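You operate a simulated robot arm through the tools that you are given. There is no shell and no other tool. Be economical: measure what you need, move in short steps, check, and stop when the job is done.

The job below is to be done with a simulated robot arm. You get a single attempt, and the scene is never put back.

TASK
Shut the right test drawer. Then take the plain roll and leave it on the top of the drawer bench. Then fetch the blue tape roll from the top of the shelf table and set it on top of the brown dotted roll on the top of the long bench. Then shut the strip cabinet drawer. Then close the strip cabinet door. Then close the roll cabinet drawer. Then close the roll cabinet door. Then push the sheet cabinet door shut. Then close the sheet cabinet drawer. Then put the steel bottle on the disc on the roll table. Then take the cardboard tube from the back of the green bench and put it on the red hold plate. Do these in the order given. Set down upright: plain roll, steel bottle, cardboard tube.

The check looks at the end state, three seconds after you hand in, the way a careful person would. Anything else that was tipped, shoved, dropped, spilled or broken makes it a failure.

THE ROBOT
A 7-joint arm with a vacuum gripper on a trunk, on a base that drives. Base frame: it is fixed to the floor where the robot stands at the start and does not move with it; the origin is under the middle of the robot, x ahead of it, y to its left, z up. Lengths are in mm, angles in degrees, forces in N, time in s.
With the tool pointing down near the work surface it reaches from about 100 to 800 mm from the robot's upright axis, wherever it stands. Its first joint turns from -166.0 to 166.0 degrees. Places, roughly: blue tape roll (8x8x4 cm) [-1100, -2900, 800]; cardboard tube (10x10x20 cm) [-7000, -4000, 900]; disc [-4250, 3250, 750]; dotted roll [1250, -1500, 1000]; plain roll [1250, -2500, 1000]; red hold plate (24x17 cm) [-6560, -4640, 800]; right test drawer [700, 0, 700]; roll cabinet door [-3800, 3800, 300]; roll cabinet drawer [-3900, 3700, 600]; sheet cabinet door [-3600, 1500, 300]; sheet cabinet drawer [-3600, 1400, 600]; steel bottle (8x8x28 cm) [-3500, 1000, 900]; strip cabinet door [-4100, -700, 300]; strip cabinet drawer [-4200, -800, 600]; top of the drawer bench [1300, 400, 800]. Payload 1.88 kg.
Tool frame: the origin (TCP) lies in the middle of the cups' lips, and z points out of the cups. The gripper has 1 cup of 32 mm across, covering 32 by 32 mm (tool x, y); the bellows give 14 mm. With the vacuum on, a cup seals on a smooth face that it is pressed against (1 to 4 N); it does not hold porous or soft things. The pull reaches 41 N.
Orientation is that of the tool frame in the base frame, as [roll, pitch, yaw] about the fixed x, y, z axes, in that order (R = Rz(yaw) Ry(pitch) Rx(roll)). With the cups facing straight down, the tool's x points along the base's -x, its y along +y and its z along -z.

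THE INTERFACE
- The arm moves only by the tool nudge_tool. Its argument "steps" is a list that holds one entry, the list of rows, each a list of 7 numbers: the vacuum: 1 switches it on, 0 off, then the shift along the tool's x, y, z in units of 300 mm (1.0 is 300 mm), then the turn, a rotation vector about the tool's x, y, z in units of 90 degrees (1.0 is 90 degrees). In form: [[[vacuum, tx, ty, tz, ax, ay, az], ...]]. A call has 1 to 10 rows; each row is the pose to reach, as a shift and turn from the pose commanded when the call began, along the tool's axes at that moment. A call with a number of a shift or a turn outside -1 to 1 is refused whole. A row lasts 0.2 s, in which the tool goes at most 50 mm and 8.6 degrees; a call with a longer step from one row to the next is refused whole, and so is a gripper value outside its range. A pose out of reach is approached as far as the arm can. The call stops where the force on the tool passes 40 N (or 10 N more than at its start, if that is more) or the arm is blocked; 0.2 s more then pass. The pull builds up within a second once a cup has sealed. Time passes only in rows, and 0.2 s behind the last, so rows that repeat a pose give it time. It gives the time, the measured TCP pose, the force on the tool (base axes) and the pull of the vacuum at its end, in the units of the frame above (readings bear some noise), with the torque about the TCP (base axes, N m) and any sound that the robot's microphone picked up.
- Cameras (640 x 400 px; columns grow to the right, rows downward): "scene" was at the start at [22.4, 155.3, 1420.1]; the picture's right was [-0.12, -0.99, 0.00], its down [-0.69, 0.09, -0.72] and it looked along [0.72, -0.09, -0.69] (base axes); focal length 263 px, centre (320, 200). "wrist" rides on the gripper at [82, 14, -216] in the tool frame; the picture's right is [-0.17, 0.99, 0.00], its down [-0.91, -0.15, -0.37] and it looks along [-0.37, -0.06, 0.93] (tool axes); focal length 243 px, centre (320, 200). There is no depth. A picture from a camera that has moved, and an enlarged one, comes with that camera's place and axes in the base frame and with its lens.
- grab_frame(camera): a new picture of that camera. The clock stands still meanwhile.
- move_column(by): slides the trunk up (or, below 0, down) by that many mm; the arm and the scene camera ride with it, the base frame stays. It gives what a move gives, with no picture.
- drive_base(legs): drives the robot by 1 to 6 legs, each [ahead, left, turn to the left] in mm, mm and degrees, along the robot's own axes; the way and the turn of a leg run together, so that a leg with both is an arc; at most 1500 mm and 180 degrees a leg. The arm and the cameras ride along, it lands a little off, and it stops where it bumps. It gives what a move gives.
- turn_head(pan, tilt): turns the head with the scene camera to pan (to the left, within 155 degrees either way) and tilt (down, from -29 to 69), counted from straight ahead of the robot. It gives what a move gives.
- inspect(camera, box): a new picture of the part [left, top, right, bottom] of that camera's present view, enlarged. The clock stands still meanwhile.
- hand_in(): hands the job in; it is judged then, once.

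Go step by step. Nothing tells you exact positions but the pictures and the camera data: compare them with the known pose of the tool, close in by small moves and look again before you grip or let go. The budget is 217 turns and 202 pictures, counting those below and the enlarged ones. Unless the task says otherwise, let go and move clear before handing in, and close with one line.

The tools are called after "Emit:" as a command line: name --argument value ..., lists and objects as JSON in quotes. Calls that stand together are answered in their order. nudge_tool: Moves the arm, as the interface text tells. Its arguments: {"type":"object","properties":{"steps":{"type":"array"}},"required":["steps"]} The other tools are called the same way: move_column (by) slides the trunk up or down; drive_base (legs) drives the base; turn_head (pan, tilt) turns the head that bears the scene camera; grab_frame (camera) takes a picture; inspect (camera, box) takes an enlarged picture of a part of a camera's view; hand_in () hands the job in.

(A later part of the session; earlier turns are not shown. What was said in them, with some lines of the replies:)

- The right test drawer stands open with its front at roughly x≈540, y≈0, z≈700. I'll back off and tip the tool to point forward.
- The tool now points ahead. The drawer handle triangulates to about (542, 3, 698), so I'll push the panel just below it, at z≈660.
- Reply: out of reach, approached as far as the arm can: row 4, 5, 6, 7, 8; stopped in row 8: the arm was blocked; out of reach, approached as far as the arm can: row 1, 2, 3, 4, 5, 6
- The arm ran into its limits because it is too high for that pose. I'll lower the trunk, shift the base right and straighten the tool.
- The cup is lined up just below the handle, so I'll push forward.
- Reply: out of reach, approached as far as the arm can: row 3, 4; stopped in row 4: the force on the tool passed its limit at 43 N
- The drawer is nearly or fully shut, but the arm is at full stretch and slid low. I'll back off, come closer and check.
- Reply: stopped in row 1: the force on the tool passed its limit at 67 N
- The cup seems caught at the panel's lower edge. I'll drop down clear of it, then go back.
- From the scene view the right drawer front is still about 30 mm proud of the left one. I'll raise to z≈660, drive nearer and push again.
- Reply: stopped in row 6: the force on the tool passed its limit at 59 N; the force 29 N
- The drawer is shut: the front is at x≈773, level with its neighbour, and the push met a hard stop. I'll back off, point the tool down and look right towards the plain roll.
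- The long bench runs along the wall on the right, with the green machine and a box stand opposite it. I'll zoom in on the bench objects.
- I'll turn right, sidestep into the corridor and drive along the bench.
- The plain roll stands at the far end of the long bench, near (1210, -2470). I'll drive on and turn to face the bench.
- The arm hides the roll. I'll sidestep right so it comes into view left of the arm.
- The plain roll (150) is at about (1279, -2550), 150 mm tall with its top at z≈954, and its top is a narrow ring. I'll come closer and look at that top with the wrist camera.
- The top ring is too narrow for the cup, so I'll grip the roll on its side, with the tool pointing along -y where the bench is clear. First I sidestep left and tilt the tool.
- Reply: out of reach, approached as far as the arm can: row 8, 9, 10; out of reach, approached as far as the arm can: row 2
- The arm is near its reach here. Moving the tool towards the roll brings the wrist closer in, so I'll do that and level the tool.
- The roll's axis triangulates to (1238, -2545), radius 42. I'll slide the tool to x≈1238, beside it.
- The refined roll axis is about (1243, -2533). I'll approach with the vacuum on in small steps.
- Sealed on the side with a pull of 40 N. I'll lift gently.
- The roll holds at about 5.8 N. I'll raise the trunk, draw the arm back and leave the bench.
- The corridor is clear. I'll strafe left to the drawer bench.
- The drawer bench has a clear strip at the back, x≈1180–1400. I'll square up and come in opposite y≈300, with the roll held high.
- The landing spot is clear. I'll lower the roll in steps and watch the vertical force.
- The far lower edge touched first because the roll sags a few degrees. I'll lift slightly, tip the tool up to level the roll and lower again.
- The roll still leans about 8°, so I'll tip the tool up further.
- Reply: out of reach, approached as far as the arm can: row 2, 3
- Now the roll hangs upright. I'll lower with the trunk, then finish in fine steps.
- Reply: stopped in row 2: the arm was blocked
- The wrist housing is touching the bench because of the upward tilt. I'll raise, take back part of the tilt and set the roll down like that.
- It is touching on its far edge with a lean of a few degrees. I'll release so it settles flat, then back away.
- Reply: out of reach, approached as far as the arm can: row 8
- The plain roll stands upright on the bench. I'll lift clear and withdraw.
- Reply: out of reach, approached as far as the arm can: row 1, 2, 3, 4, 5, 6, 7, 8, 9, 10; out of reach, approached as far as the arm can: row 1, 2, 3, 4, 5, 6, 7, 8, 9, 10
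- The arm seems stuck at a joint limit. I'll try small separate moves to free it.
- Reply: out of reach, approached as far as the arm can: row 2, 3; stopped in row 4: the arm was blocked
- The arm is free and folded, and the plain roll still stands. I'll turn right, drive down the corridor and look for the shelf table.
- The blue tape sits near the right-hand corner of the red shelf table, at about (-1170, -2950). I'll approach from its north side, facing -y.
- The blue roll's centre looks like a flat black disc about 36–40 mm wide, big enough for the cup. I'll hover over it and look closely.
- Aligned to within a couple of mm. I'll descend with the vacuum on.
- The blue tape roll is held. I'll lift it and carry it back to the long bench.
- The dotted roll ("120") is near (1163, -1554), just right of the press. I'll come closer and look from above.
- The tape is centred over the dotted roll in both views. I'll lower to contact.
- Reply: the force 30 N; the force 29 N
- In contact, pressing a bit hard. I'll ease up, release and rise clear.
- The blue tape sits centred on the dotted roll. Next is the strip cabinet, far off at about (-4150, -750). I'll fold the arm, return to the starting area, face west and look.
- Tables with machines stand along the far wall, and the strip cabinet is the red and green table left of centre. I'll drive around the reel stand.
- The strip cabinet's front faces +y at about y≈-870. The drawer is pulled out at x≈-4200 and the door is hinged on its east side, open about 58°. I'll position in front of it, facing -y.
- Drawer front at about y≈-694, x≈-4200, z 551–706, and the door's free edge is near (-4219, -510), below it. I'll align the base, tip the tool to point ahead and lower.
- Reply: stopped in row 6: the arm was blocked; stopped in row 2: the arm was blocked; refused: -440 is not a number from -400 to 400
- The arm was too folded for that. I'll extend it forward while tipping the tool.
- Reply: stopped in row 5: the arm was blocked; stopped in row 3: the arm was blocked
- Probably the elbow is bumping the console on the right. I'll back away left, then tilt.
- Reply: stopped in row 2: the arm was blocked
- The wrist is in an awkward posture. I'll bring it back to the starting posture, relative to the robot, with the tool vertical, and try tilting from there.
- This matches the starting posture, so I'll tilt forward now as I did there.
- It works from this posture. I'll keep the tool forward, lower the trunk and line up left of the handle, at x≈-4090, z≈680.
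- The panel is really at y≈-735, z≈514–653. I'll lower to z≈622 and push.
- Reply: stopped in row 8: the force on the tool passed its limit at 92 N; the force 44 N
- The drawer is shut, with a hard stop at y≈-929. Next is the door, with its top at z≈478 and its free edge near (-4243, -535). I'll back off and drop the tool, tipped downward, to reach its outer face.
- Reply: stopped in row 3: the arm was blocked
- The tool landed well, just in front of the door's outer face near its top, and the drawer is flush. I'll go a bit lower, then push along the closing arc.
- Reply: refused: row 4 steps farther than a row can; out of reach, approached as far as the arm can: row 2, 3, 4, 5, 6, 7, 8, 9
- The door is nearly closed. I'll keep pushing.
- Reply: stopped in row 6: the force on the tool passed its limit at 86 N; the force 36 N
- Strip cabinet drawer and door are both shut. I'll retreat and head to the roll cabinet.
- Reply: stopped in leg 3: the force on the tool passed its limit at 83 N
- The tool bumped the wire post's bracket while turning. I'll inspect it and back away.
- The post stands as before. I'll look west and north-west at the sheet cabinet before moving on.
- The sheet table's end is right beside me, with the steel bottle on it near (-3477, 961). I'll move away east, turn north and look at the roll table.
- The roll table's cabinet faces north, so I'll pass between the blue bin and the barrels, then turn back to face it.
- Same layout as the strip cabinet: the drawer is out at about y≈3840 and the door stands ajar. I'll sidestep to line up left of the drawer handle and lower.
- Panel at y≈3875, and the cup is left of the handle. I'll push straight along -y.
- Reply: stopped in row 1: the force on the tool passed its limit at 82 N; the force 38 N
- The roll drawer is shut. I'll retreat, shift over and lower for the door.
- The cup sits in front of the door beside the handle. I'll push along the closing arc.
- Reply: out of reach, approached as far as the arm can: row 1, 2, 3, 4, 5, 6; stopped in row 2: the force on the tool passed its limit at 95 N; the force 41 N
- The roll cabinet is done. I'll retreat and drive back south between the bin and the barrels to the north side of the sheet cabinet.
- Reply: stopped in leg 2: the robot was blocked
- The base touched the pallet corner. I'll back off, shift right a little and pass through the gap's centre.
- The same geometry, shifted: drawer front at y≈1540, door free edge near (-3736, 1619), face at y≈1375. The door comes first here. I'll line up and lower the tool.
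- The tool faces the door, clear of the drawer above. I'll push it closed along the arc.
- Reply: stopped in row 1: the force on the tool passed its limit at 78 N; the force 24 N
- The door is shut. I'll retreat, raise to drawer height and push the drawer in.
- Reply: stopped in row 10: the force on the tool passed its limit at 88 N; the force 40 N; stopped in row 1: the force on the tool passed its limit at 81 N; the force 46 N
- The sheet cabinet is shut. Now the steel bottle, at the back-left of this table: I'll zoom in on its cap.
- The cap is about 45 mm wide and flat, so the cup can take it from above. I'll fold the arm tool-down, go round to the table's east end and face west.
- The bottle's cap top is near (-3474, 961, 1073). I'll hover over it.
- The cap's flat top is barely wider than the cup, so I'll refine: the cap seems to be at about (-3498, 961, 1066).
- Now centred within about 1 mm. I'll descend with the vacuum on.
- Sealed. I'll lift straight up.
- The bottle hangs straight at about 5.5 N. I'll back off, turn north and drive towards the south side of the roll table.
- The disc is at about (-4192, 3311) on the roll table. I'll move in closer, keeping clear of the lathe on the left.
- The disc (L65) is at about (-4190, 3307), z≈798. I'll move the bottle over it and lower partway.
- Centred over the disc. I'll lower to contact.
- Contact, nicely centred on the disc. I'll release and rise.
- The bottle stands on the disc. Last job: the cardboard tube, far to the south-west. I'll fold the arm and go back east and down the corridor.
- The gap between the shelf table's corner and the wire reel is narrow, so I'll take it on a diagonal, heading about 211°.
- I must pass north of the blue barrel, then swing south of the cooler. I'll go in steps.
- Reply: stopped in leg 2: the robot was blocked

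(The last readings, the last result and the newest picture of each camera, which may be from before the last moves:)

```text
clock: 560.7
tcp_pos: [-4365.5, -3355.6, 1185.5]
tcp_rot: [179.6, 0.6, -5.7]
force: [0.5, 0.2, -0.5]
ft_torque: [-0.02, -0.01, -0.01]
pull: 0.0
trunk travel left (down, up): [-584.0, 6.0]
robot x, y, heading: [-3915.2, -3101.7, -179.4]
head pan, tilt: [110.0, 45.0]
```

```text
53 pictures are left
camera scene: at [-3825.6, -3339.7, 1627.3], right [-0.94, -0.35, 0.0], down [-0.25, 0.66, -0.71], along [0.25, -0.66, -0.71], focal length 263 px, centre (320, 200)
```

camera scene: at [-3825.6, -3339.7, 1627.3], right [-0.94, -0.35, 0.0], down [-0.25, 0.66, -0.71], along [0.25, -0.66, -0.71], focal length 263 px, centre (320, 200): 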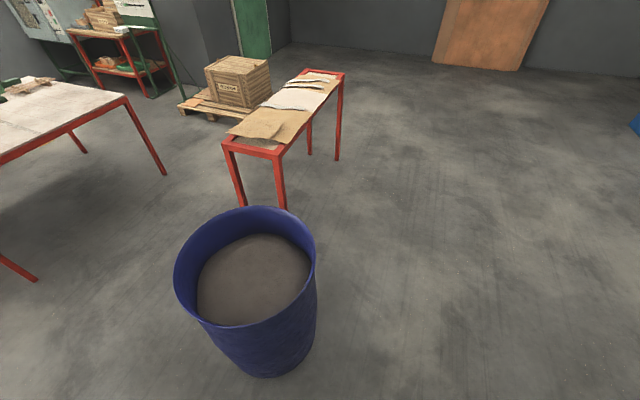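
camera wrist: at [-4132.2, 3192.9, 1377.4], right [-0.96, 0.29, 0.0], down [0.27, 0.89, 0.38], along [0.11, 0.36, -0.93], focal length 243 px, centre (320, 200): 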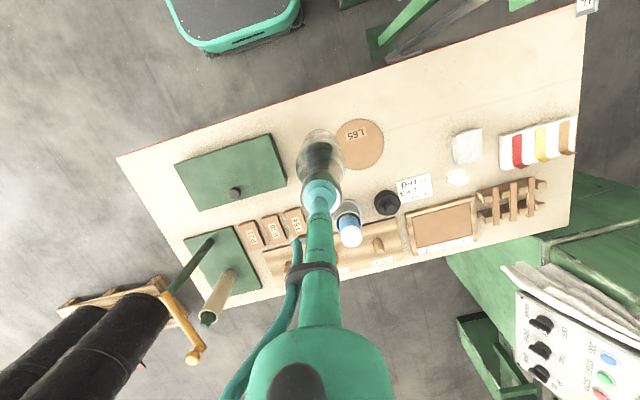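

Probably the forearm brushed the cooler's corner. I'll shift south a little first, then ahead, then south past the barrel.

Emit:
drive_base --legs '[[0, 140, 0], [90, 0, 0], [0, 500, 0]]'

Emit:
turn_head --pan 0 --tilt 30

Emit:
grab_frame --camera "scene"

```text
clock: 565.3
tcp_pos: [-4449.5, -4003.4, 1186.6]
tcp_rot: [179.7, 0.7, -5.7]
force: [-0.9, 0.7, 0.0]
ft_torque: [0.0, 0.03, 0.0]
pull: 0.0
trunk travel left (down, up): [-584.0, 6.0]
robot x, y, heading: [-4001.7, -3751.6, -179.7]
head pan, tilt: [110.0, 45.0]
```

```text
clock: 567.2
tcp_pos: [-4448.6, -4002.9, 1186.7]
tcp_rot: [179.8, 0.6, -5.8]
force: [0.2, 0.6, 0.3]
ft_torque: [-0.01, -0.01, 0.03]
pull: 0.1
trunk travel left (down, up): [-584.0, 6.0]
robot x, y, heading: [-3999.5, -3755.4, -179.6]
head pan, tilt: [0.0, 30.0]
```

```text
52 pictures are left
camera scene: at [-4028.0, -3912.4, 1649.9], right [-0.01, 1.0, 0.0], down [0.5, 0.0, -0.87], along [-0.87, -0.01, -0.5], focal length 263 px, centre (320, 200)
```

scene: 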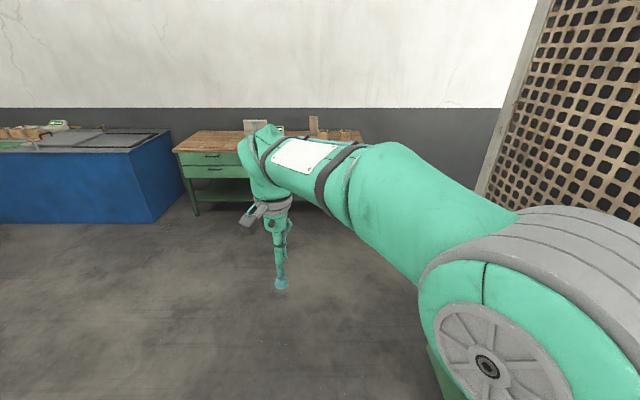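

Emit:
drive_base --legs '[[1000, 0, 0], [850, 0, 0]]'

Emit:
grab_frame --camera "scene"

Emit:
grab_frame --camera "wrist"

```text
clock: 576.4
tcp_pos: [-6282.9, -3972.7, 1184.9]
tcp_rot: [179.7, 0.6, -7.0]
force: [-0.4, -0.1, -0.2]
ft_torque: [0.02, 0.01, -0.01]
pull: 0.0
trunk travel left (down, up): [-584.0, 6.0]
robot x, y, heading: [-5824.2, -3730.7, 178.8]
head pan, tilt: [0.0, 30.0]
```

```text
51 pictures are left
camera scene: at [-5859.0, -3891.6, 1649.9], right [0.02, 1.0, 0.0], down [0.5, -0.01, -0.87], along [-0.87, 0.02, -0.5], focal length 263 px, centre (320, 200)
```

scene: 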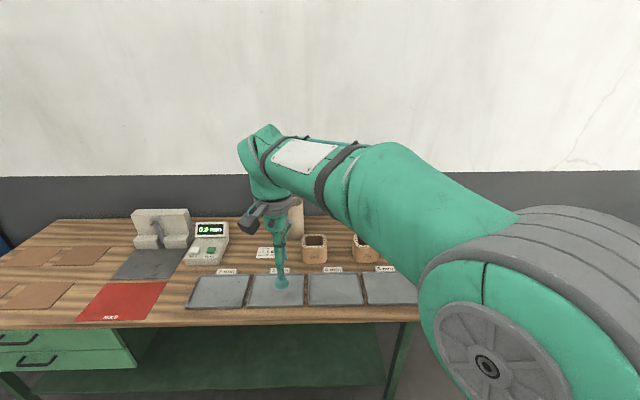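

```text
50 pictures are left
camera wrist: at [-6202.2, -3996.1, 1400.7], right [-0.29, -0.96, 0.01], down [-0.88, 0.27, 0.38], along [-0.37, 0.1, -0.92], focal length 243 px, centre (320, 200)
```

wrist: 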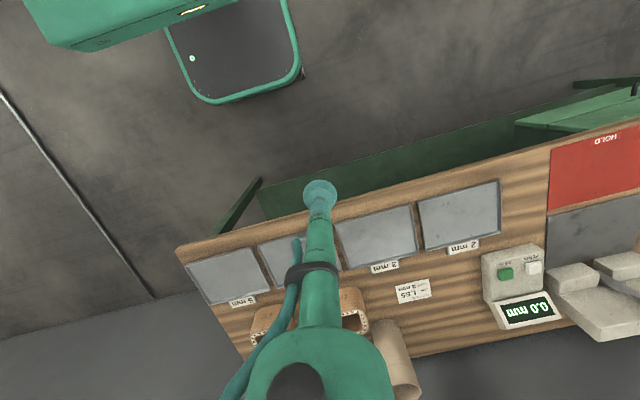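

The tube stands at the back of the green bench, behind my tool, and the red HOLD plate is to the left. I'll tip the tool forward to grip the tube's side.

Emit:
nudge_tool --steps '[[[0, -0.1, 0.0, 0, 0, 0, -0.04], [0, -0.2, 0.0, 0.05, 0, 0, -0.078], [0, -0.22, 0.0, 0.1, 0, 0, -0.078]]]'

Emit:
nudge_tool --steps '[[[0, 0, 0, 0, 0, -0.09, 0], [0, 0, 0, 0, 0, -0.18, 0], [0, 0, 0, 0, 0, -0.27, 0], [0, 0, 0, 0, 0, -0.36, 0], [0, 0, 0, 0, 0, -0.45, 0], [0, 0, 0, 0, 0, -0.54, 0], [0, 0, 0, 0, 0, -0.63, 0], [0, 0, 0, 0, 0, -0.72, 0], [0, 0, 0, 0, 0, -0.81, 0], [0, 0, 0, 0, 0, -0.9, 0]]]'

Emit:
nudge_tool --steps '[[[0, 0, 0, 0, 0, -0.05, 0], [0, 0, 0, 0, 0, -0.1, 0]]]'

Emit:
grab_frame --camera "scene"

Emit:
grab_frame --camera "wrist"

```text
clock: 577.2
tcp_pos: [-6348.9, -3965.3, 1157.0]
tcp_rot: [179.8, 0.7, 0.0]
force: [-0.1, 0.3, -0.3]
ft_torque: [0.0, -0.03, 0.01]
pull: 0.0
trunk travel left (down, up): [-584.0, 6.0]
robot x, y, heading: [-5826.5, -3728.7, 178.8]
head pan, tilt: [0.0, 30.0]
```

```text
clock: 579.4
tcp_pos: [-6347.6, -3965.1, 1157.9]
tcp_rot: [177.4, 81.8, -2.5]
force: [0.3, 0.6, 0.0]
ft_torque: [0.03, -0.01, -0.02]
pull: 0.0
trunk travel left (down, up): [-584.0, 6.0]
robot x, y, heading: [-5824.8, -3730.0, 179.0]
head pan, tilt: [0.0, 30.0]
```

```text
clock: 580.0
tcp_pos: [-6347.1, -3965.1, 1158.0]
tcp_rot: [21.4, 89.1, -158.5]
force: [0.3, 1.0, 0.1]
ft_torque: [0.0, 0.01, 0.02]
pull: 0.1
trunk travel left (down, up): [-584.0, 6.0]
robot x, y, heading: [-5825.7, -3728.9, 179.2]
head pan, tilt: [0.0, 30.0]
```

```text
49 pictures are left
camera scene: at [-5858.9, -3891.6, 1649.9], right [0.02, 1.0, 0.0], down [0.5, -0.01, -0.87], along [-0.87, 0.02, -0.5], focal length 263 px, centre (320, 200)
```

scene: 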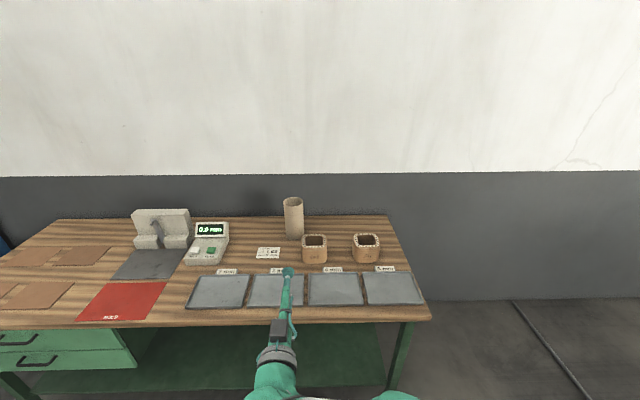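

```text
48 pictures are left
camera wrist: at [-6135.1, -3980.2, 1072.3], right [0.0, -0.99, 0.17], down [0.39, 0.16, 0.91], along [-0.92, 0.07, 0.38], focal length 243 px, centre (320, 200)
```

wrist: 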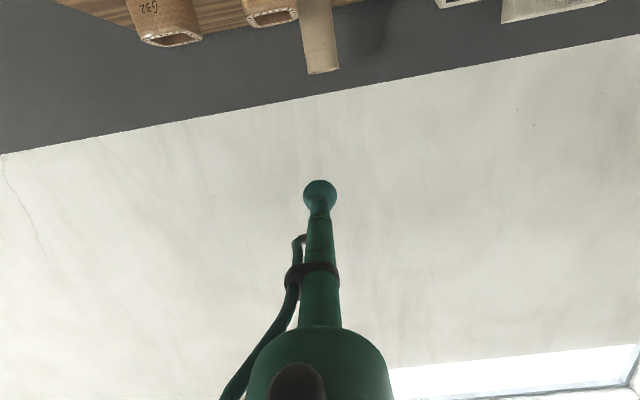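

Emit:
inspect --camera "scene" --box '[60, 180, 400, 340]'

Emit:
inspect --camera "scene" --box '[250, 185, 340, 275]'

```text
1.88 times, centred on (230, 260) of scene
camera zoom: at [-5858.9, -3891.6, 1649.9], right [0.02, 1.0, 0.0], down [0.5, -0.01, -0.87], along [-0.87, 0.02, -0.5], focal length 495 px, centre (489, 87)
```

zoom: 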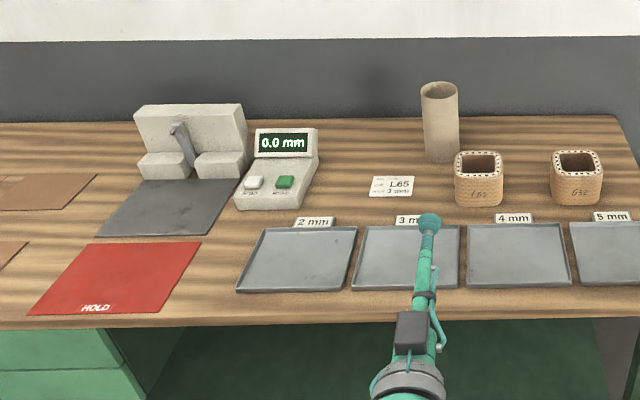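

```text
4.44 times, centred on (295, 230) of scene
camera zoom: at [-5858.9, -3891.6, 1649.9], right [0.02, 1.0, 0.0], down [0.5, -0.01, -0.87], along [-0.87, 0.02, -0.5], focal length 1168 px, centre (431, 67)
```

zoom: 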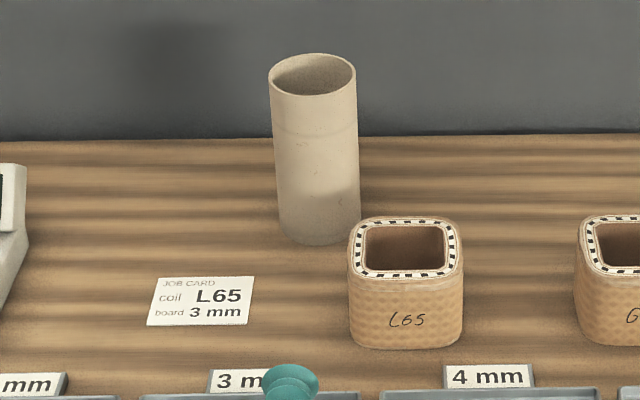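

The tube's axis is at about (-6977, -3997), z 800–1000, so I'll grip its side at z≈955 to clear the coil former. Moving up and lowering.

Emit:
drive_base --legs '[[300, 30, 0.6]]'

Emit:
move_column --by -203

Emit:
grab_frame --camera "wrist"

Emit:
inspect --camera "scene" --box '[230, 120, 390, 260]'

```text
clock: 582.1
tcp_pos: [-6643.8, -3994.2, 1156.6]
tcp_rot: [20.2, 89.4, -159.6]
force: [0.7, 0.6, 0.8]
ft_torque: [0.01, -0.02, 0.03]
pull: 0.0
trunk travel left (down, up): [-584.0, 6.0]
robot x, y, heading: [-6120.8, -3758.5, 179.4]
head pan, tilt: [0.0, 30.0]
```

```text
clock: 584.2
tcp_pos: [-6642.5, -3994.5, 954.6]
tcp_rot: [20.5, 89.3, -159.4]
force: [-0.4, -0.6, 0.2]
ft_torque: [0.02, -0.02, -0.01]
pull: 0.1
trunk travel left (down, up): [-381.0, 209.0]
robot x, y, heading: [-6118.8, -3758.8, 179.2]
head pan, tilt: [0.0, 30.0]
```

```text
45 pictures are left
camera wrist: at [-6430.3, -4008.0, 869.1], right [0.01, -0.99, 0.17], down [0.38, 0.16, 0.91], along [-0.92, 0.06, 0.38], focal length 243 px, centre (320, 200)
```

wrist: 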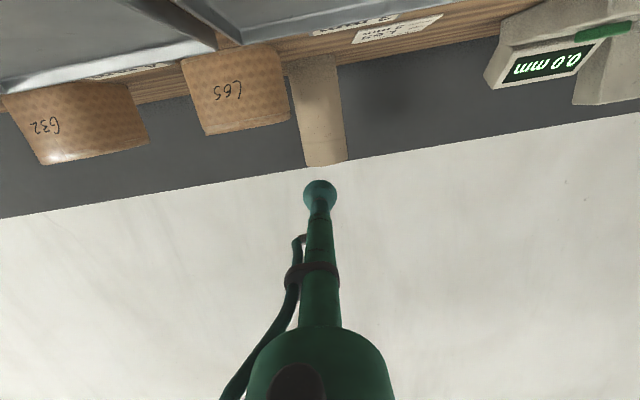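

```text
2.86 times, centred on (310, 190) of scene
camera zoom: at [-6154.7, -3918.0, 1446.9], right [0.01, 1.0, 0.0], down [0.5, -0.01, -0.87], along [-0.87, 0.01, -0.5], focal length 751 px, centre (349, 229)
```

zoom: 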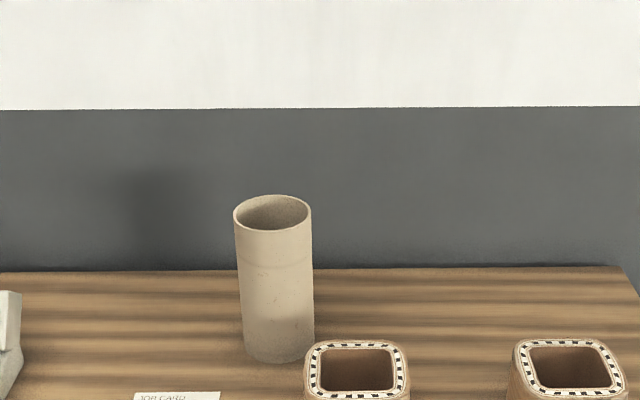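

The tube's axis is at y≈-4002 and its front face at x≈-6926. I'll advance towards it, then creep in with the vacuum on.

Emit:
nudge_tool --steps '[[[0, 0, 0.027, 0.15, 0, 0, 0], [0, 0, 0.027, 0.3, 0, 0, 0], [0, 0, 0.027, 0.45, 0, 0, 0], [0, 0, 0.027, 0.6, 0, 0, 0], [0, 0, 0.027, 0.72, 0, 0, 0], [0, 0, 0.027, 0.8, 0, 0, 0], [0, 0, 0.027, 0.8, 0, 0, 0]]]'

Emit:
grab_frame --camera "wrist"

Emit:
inspect --camera "scene" --box '[230, 160, 390, 300]'

```text
clock: 585.9
tcp_pos: [-6884.6, -4002.0, 954.8]
tcp_rot: [20.5, 89.3, -159.3]
force: [0.1, -0.1, 0.3]
ft_torque: [0.0, -0.01, -0.01]
pull: 0.0
trunk travel left (down, up): [-381.0, 209.0]
robot x, y, heading: [-6125.0, -3757.2, 179.5]
head pan, tilt: [0.0, 30.0]
```

```text
43 pictures are left
camera wrist: at [-6671.6, -4016.7, 870.2], right [0.01, -0.99, 0.17], down [0.38, 0.16, 0.91], along [-0.92, 0.06, 0.38], focal length 243 px, centre (320, 200)
```

wrist: 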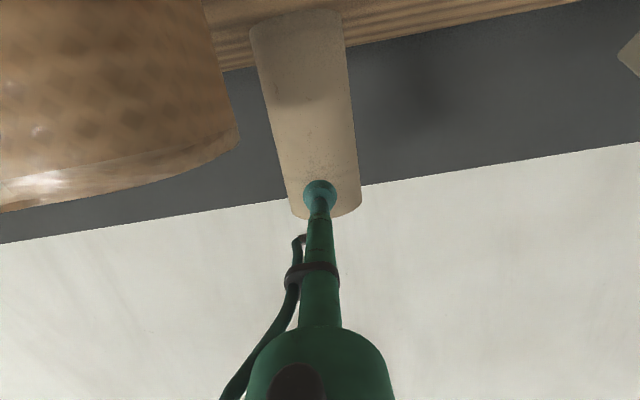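

```text
2.86 times, centred on (310, 230) of scene
camera zoom: at [-6154.8, -3918.0, 1446.9], right [0.01, 1.0, 0.0], down [0.5, -0.01, -0.87], along [-0.87, 0.01, -0.5], focal length 751 px, centre (349, 114)
```

zoom: 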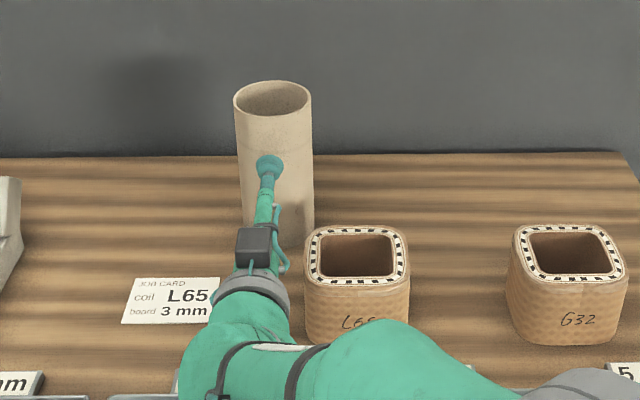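

Emit:
nudge_tool --steps '[[[1, 0, -0.003, 0.06, 0, 0, 0], [1, 0, -0.003, 0.1, 0, 0, 0], [1, 0, -0.003, 0.12, 0, 0, 0], [1, 0, -0.003, 0.135, 0, 0, 0], [1, 0, -0.003, 0.145, 0, 0, 0], [1, 0, -0.003, 0.145, 0, 0, 0], [1, 0, -0.003, 0.145, 0, 0, 0]]]'

```text
clock: 587.5
tcp_pos: [-6927.4, -4002.8, 957.2]
tcp_rot: [20.0, 89.3, -159.7]
force: [-0.5, -0.6, -0.5]
ft_torque: [-0.02, -0.1, 0.02]
pull: 40.3
trunk travel left (down, up): [-381.0, 209.0]
robot x, y, heading: [-6124.9, -3755.7, 179.5]
head pan, tilt: [0.0, 30.0]
```

Sealed at 40 N. I'll lift gently.

Emit:
nudge_tool --steps '[[[1, -0.01, 0, 0, 0, 0, 0], [1, -0.03, 0, 0, 0, 0, 0], [1, -0.06, 0, 0, 0, 0, 0], [1, -0.1, 0, 0, 0, 0, 0], [1, -0.14, 0, 0, 0, 0, 0], [1, -0.17, 0, 0, 0, 0, 0], [1, -0.17, 0, 0, 0, 0, 0]]]'

Emit:
inspect --camera "scene" --box '[230, 140, 390, 280]'

```text
clock: 589.0
tcp_pos: [-6925.1, -4001.4, 1008.1]
tcp_rot: [19.8, 89.4, -159.8]
force: [0.6, 0.2, -0.9]
ft_torque: [-0.01, -0.05, 0.02]
pull: 40.7
trunk travel left (down, up): [-381.0, 209.0]
robot x, y, heading: [-6126.6, -3759.3, 179.6]
head pan, tilt: [0.0, 30.0]
```

```text
2.86 times, centred on (310, 210) of scene
camera zoom: at [-6154.6, -3918.0, 1446.9], right [0.01, 1.0, 0.0], down [0.5, -0.01, -0.87], along [-0.87, 0.01, -0.5], focal length 751 px, centre (349, 171)
```

zoom: 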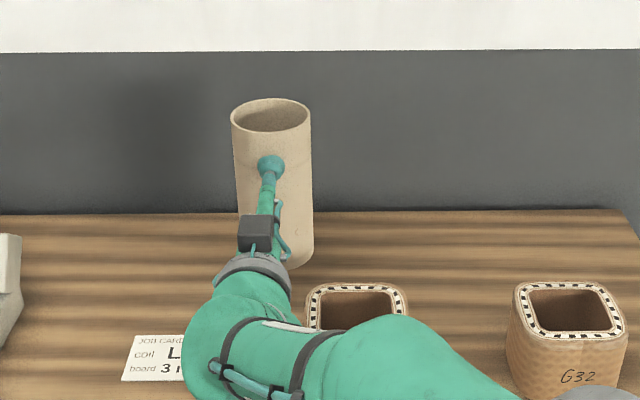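

The tube is light, about 1 N, and hangs almost straight. I'll raise, draw back and shift left to the red plate.

Emit:
move_column --by 130

Emit:
nudge_tool --steps '[[[1, 0, 0, -0.04, 0, 0, 0], [1, 0, 0, -0.13, 0, 0, 0], [1, 0, 0, -0.25, 0, 0, 0], [1, 0, 0, -0.38, 0, 0, 0], [1, 0, 0, -0.51, 0, 0, 0], [1, 0, 0, -0.64, 0, 0, 0], [1, 0, 0, -0.76, 0, 0, 0], [1, 0, 0, -0.86, 0, 0, 0], [1, 0, 0, -0.92, 0, 0, 0], [1, 0, 0, -0.92, 0, 0, 0]]]'

Emit:
drive_base --legs '[[-100, 0, 0.4], [0, 640, 0]]'

Emit:
grab_frame --camera "scene"

```text
clock: 590.6
tcp_pos: [-6925.9, -4001.3, 1137.6]
tcp_rot: [19.8, 89.3, -159.9]
force: [0.2, -0.1, -0.9]
ft_torque: [0.0, -0.05, -0.01]
pull: 41.2
trunk travel left (down, up): [-511.0, 79.0]
robot x, y, heading: [-6123.4, -3755.9, 179.3]
head pan, tilt: [0.0, 30.0]
```

```text
clock: 592.8
tcp_pos: [-6651.1, -3999.8, 1133.2]
tcp_rot: [21.1, 89.2, -158.6]
force: [-0.3, 0.3, -1.1]
ft_torque: [0.01, -0.1, 0.01]
pull: 40.3
trunk travel left (down, up): [-511.0, 79.0]
robot x, y, heading: [-6124.4, -3753.1, 179.3]
head pan, tilt: [0.0, 30.0]
```

```text
clock: 597.2
tcp_pos: [-6549.1, -4658.3, 1132.1]
tcp_rot: [20.3, 89.2, -158.8]
force: [-0.1, 0.6, -0.3]
ft_torque: [-0.01, -0.04, 0.02]
pull: 40.3
trunk travel left (down, up): [-511.0, 79.0]
robot x, y, heading: [-6026.9, -4410.9, 180.1]
head pan, tilt: [0.0, 30.0]
```

```text
40 pictures are left
camera scene: at [-6053.9, -4571.6, 1576.9], right [0.0, 1.0, 0.0], down [0.5, 0.0, -0.87], along [-0.87, 0.0, -0.5], focal length 263 px, centre (320, 200)
```

scene: 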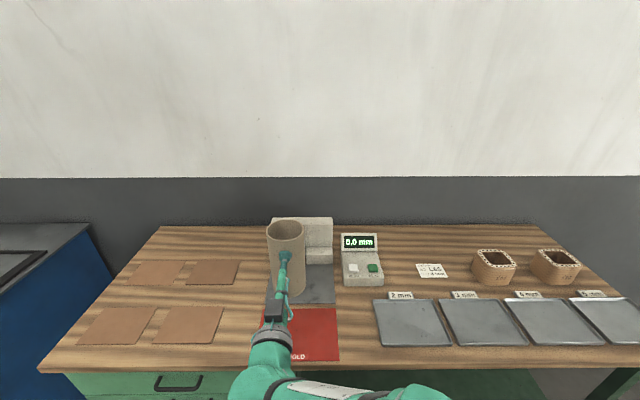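

The red plate's centre is at about (-6568, -4636). I'll align and lower most of the way.

Emit:
nudge_tool --steps '[[[1, 0, -0.03, -0.04, 0, 0, 0], [1, 0, -0.073, -0.097, 0, 0, 0], [1, 0, -0.073, -0.097, 0, 0, 0]]]'

Emit:
move_column --by -155

Emit:
inspect --camera "scene" --box '[200, 180, 400, 330]'

Emit:
grab_frame --camera "wrist"

```text
clock: 598.0
tcp_pos: [-6519.8, -4634.1, 1132.7]
tcp_rot: [20.8, 89.3, -158.3]
force: [0.1, 0.3, -1.1]
ft_torque: [0.0, -0.04, 0.02]
pull: 41.1
trunk travel left (down, up): [-511.0, 79.0]
robot x, y, heading: [-6024.9, -4411.3, 180.0]
head pan, tilt: [0.0, 30.0]
```

```text
clock: 599.8
tcp_pos: [-6519.0, -4634.8, 977.3]
tcp_rot: [20.3, 89.3, -158.8]
force: [0.8, -0.2, -1.6]
ft_torque: [0.02, -0.03, 0.05]
pull: 40.5
trunk travel left (down, up): [-356.0, 234.0]
robot x, y, heading: [-6020.4, -4413.2, 180.3]
head pan, tilt: [0.0, 30.0]
```

```text
2.67 times, centred on (300, 255) of scene
camera zoom: at [-6053.9, -4571.6, 1421.9], right [0.0, 1.0, 0.0], down [0.5, 0.0, -0.87], along [-0.87, 0.0, -0.5], focal length 701 px, centre (373, 53)
```

zoom: 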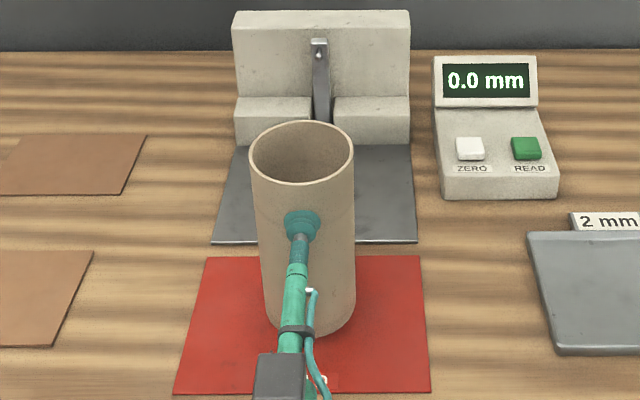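

```text
38 pictures are left
camera wrist: at [-6307.3, -4647.3, 892.3], right [0.02, -0.99, 0.17], down [0.38, 0.16, 0.91], along [-0.92, 0.05, 0.38], focal length 243 px, centre (320, 200)
```

wrist: 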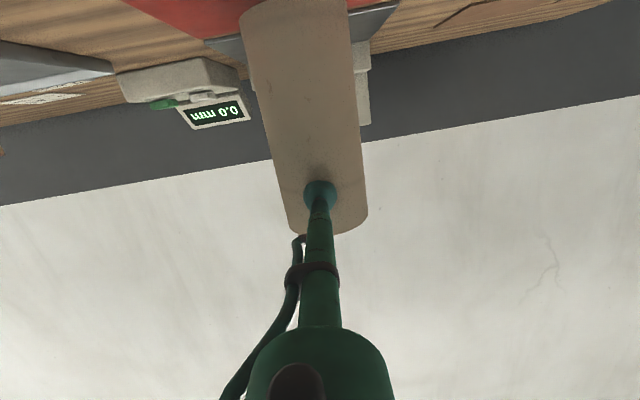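

Well centred over the plate. I'll lower in small steps.

Emit:
move_column --by -13

Emit:
nudge_tool --steps '[[[1, 0.005, 0, 0, 0, 0, 0], [1, 0.01, 0, 0, 0, 0, 0], [1, 0.01, 0, 0, 0, 0, 0]]]'

```text
clock: 600.4
tcp_pos: [-6520.0, -4635.3, 964.1]
tcp_rot: [20.0, 89.3, -159.3]
force: [-0.1, -0.8, -2.1]
ft_torque: [0.01, -0.09, 0.02]
pull: 40.8
trunk travel left (down, up): [-343.0, 247.0]
robot x, y, heading: [-6023.8, -4407.3, 179.7]
head pan, tilt: [0.0, 30.0]
```

```text
clock: 601.2
tcp_pos: [-6520.5, -4635.6, 960.5]
tcp_rot: [18.6, 89.3, -160.7]
force: [0.4, 0.4, -0.9]
ft_torque: [0.03, -0.05, -0.02]
pull: 40.2
trunk travel left (down, up): [-343.0, 247.0]
robot x, y, heading: [-6021.6, -4409.4, 180.1]
head pan, tilt: [0.0, 30.0]
```

Emit:
nudge_tool --steps '[[[1, 0.005, 0, 0, 0, 0, 0], [1, 0.008, 0, 0, 0, 0, 0], [1, 0.008, 0, 0, 0, 0, 0]]]'

Emit:
inspect --camera "scene" --box '[240, 200, 360, 320]'

```text
clock: 602.0
tcp_pos: [-6520.3, -4635.3, 958.9]
tcp_rot: [19.3, 89.3, -159.9]
force: [-0.3, 0.0, -1.4]
ft_torque: [-0.01, -0.05, 0.02]
pull: 40.3
trunk travel left (down, up): [-343.0, 247.0]
robot x, y, heading: [-6024.8, -4410.4, 180.1]
head pan, tilt: [0.0, 30.0]
```

```text
3.33 times, centred on (300, 260) of scene
camera zoom: at [-6053.9, -4571.6, 1408.9], right [0.0, 1.0, 0.0], down [0.5, 0.0, -0.87], along [-0.87, 0.0, -0.5], focal length 876 px, centre (387, 0)
```

zoom: 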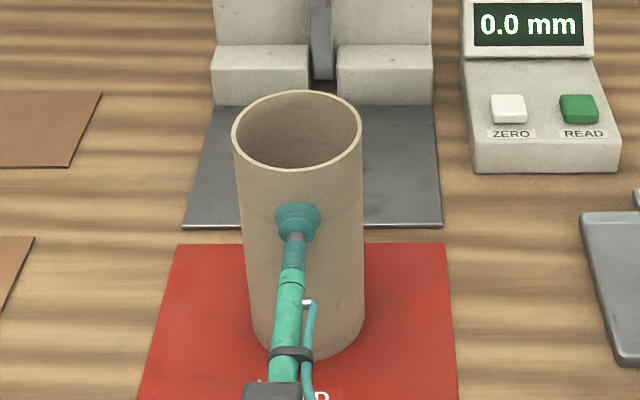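

Emit:
nudge_tool --steps '[[[1, 0.005, 0, 0, 0, 0, 0], [1, 0.01, 0, 0, 0, 0, 0], [1, 0.01, 0, 0, 0, 0, 0]]]'

```text
clock: 602.8
tcp_pos: [-6518.8, -4636.8, 958.4]
tcp_rot: [26.8, 89.2, -152.5]
force: [0.6, 0.9, 12.3]
ft_torque: [0.23, -0.06, -0.01]
pull: 40.7
trunk travel left (down, up): [-343.0, 247.0]
robot x, y, heading: [-6024.4, -4411.2, 179.5]
head pan, tilt: [0.0, 30.0]
```

Contact. I'll ease up, release, pause, then back straight out.

Emit:
nudge_tool --steps '[[[1, -0.007, 0, 0, 0, 0, 0], [0, -0.007, 0, 0, 0, 0, 0], [0, -0.007, 0, 0, 0, 0, 0], [0, -0.007, 0, 0, 0, 0, 0], [0, -0.007, 0, -0.005, 0, 0, 0], [0, -0.007, 0, -0.015, 0, 0, 0], [0, -0.007, 0, -0.04, 0, 0, 0], [0, -0.007, 0, -0.1, 0, 0, 0], [0, -0.007, 0, -0.2, 0, 0, 0], [0, -0.007, 0, -0.3, 0, 0, 0]]]'

Emit:
inspect --camera "scene" --box '[220, 190, 380, 330]'

```text
clock: 605.0
tcp_pos: [-6430.1, -4633.2, 956.7]
tcp_rot: [22.4, 89.3, -156.9]
force: [-1.0, -0.2, 0.1]
ft_torque: [0.0, -0.01, -0.01]
pull: 0.1
trunk travel left (down, up): [-343.0, 247.0]
robot x, y, heading: [-6024.7, -4409.4, 180.2]
head pan, tilt: [0.0, 30.0]
```

```text
2.86 times, centred on (300, 260) of scene
camera zoom: at [-6054.1, -4571.6, 1408.9], right [0.0, 1.0, 0.0], down [0.5, 0.0, -0.87], along [-0.87, 0.0, -0.5], focal length 751 px, centre (377, 29)
```

zoom: 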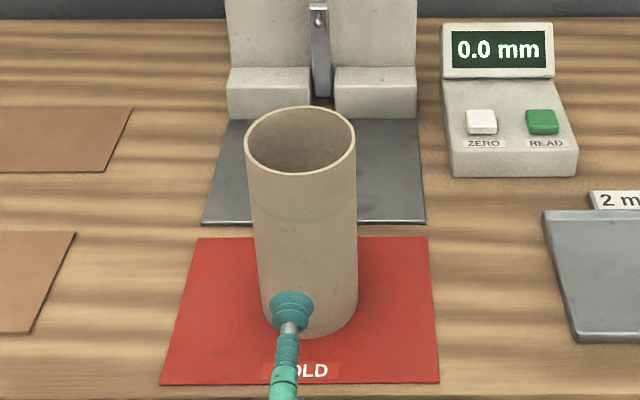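

The tube stands upright in the middle of the red plate. I'll back well clear and check once more.

Emit:
drive_base --legs '[[-250, 0, 0]]'

Emit:
grab_frame --camera "scene"

```text
clock: 606.8
tcp_pos: [-6178.4, -4636.1, 957.9]
tcp_rot: [20.5, 89.3, -158.4]
force: [0.0, 0.7, -0.4]
ft_torque: [0.03, 0.0, -0.01]
pull: 0.1
trunk travel left (down, up): [-343.0, 247.0]
robot x, y, heading: [-5774.5, -4409.3, 180.2]
head pan, tilt: [0.0, 30.0]
```

```text
35 pictures are left
camera scene: at [-5803.9, -4572.1, 1408.9], right [0.0, 1.0, 0.0], down [0.5, 0.0, -0.87], along [-0.87, 0.0, -0.5], focal length 263 px, centre (320, 200)
```

scene: 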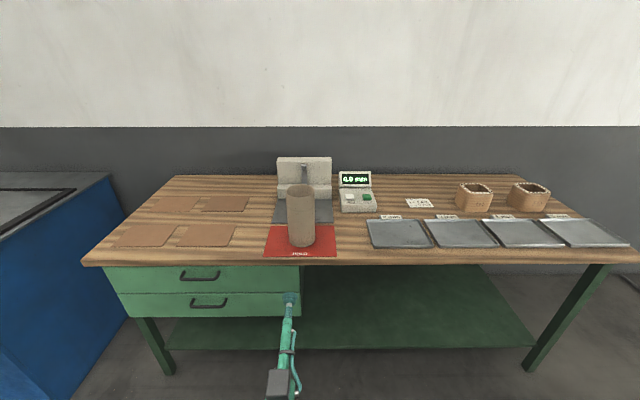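

All the steps are done in the order given, and the tool is clear. I'm handing the job in.

Emit:
hand_in

```text
The job is handed in.
```

All eleven steps were done in the order given and the job is handed in; on the way the robot bumped the wire post's bracket, the barrel pallet and probably the cooler, and I saw nothing displaced there.
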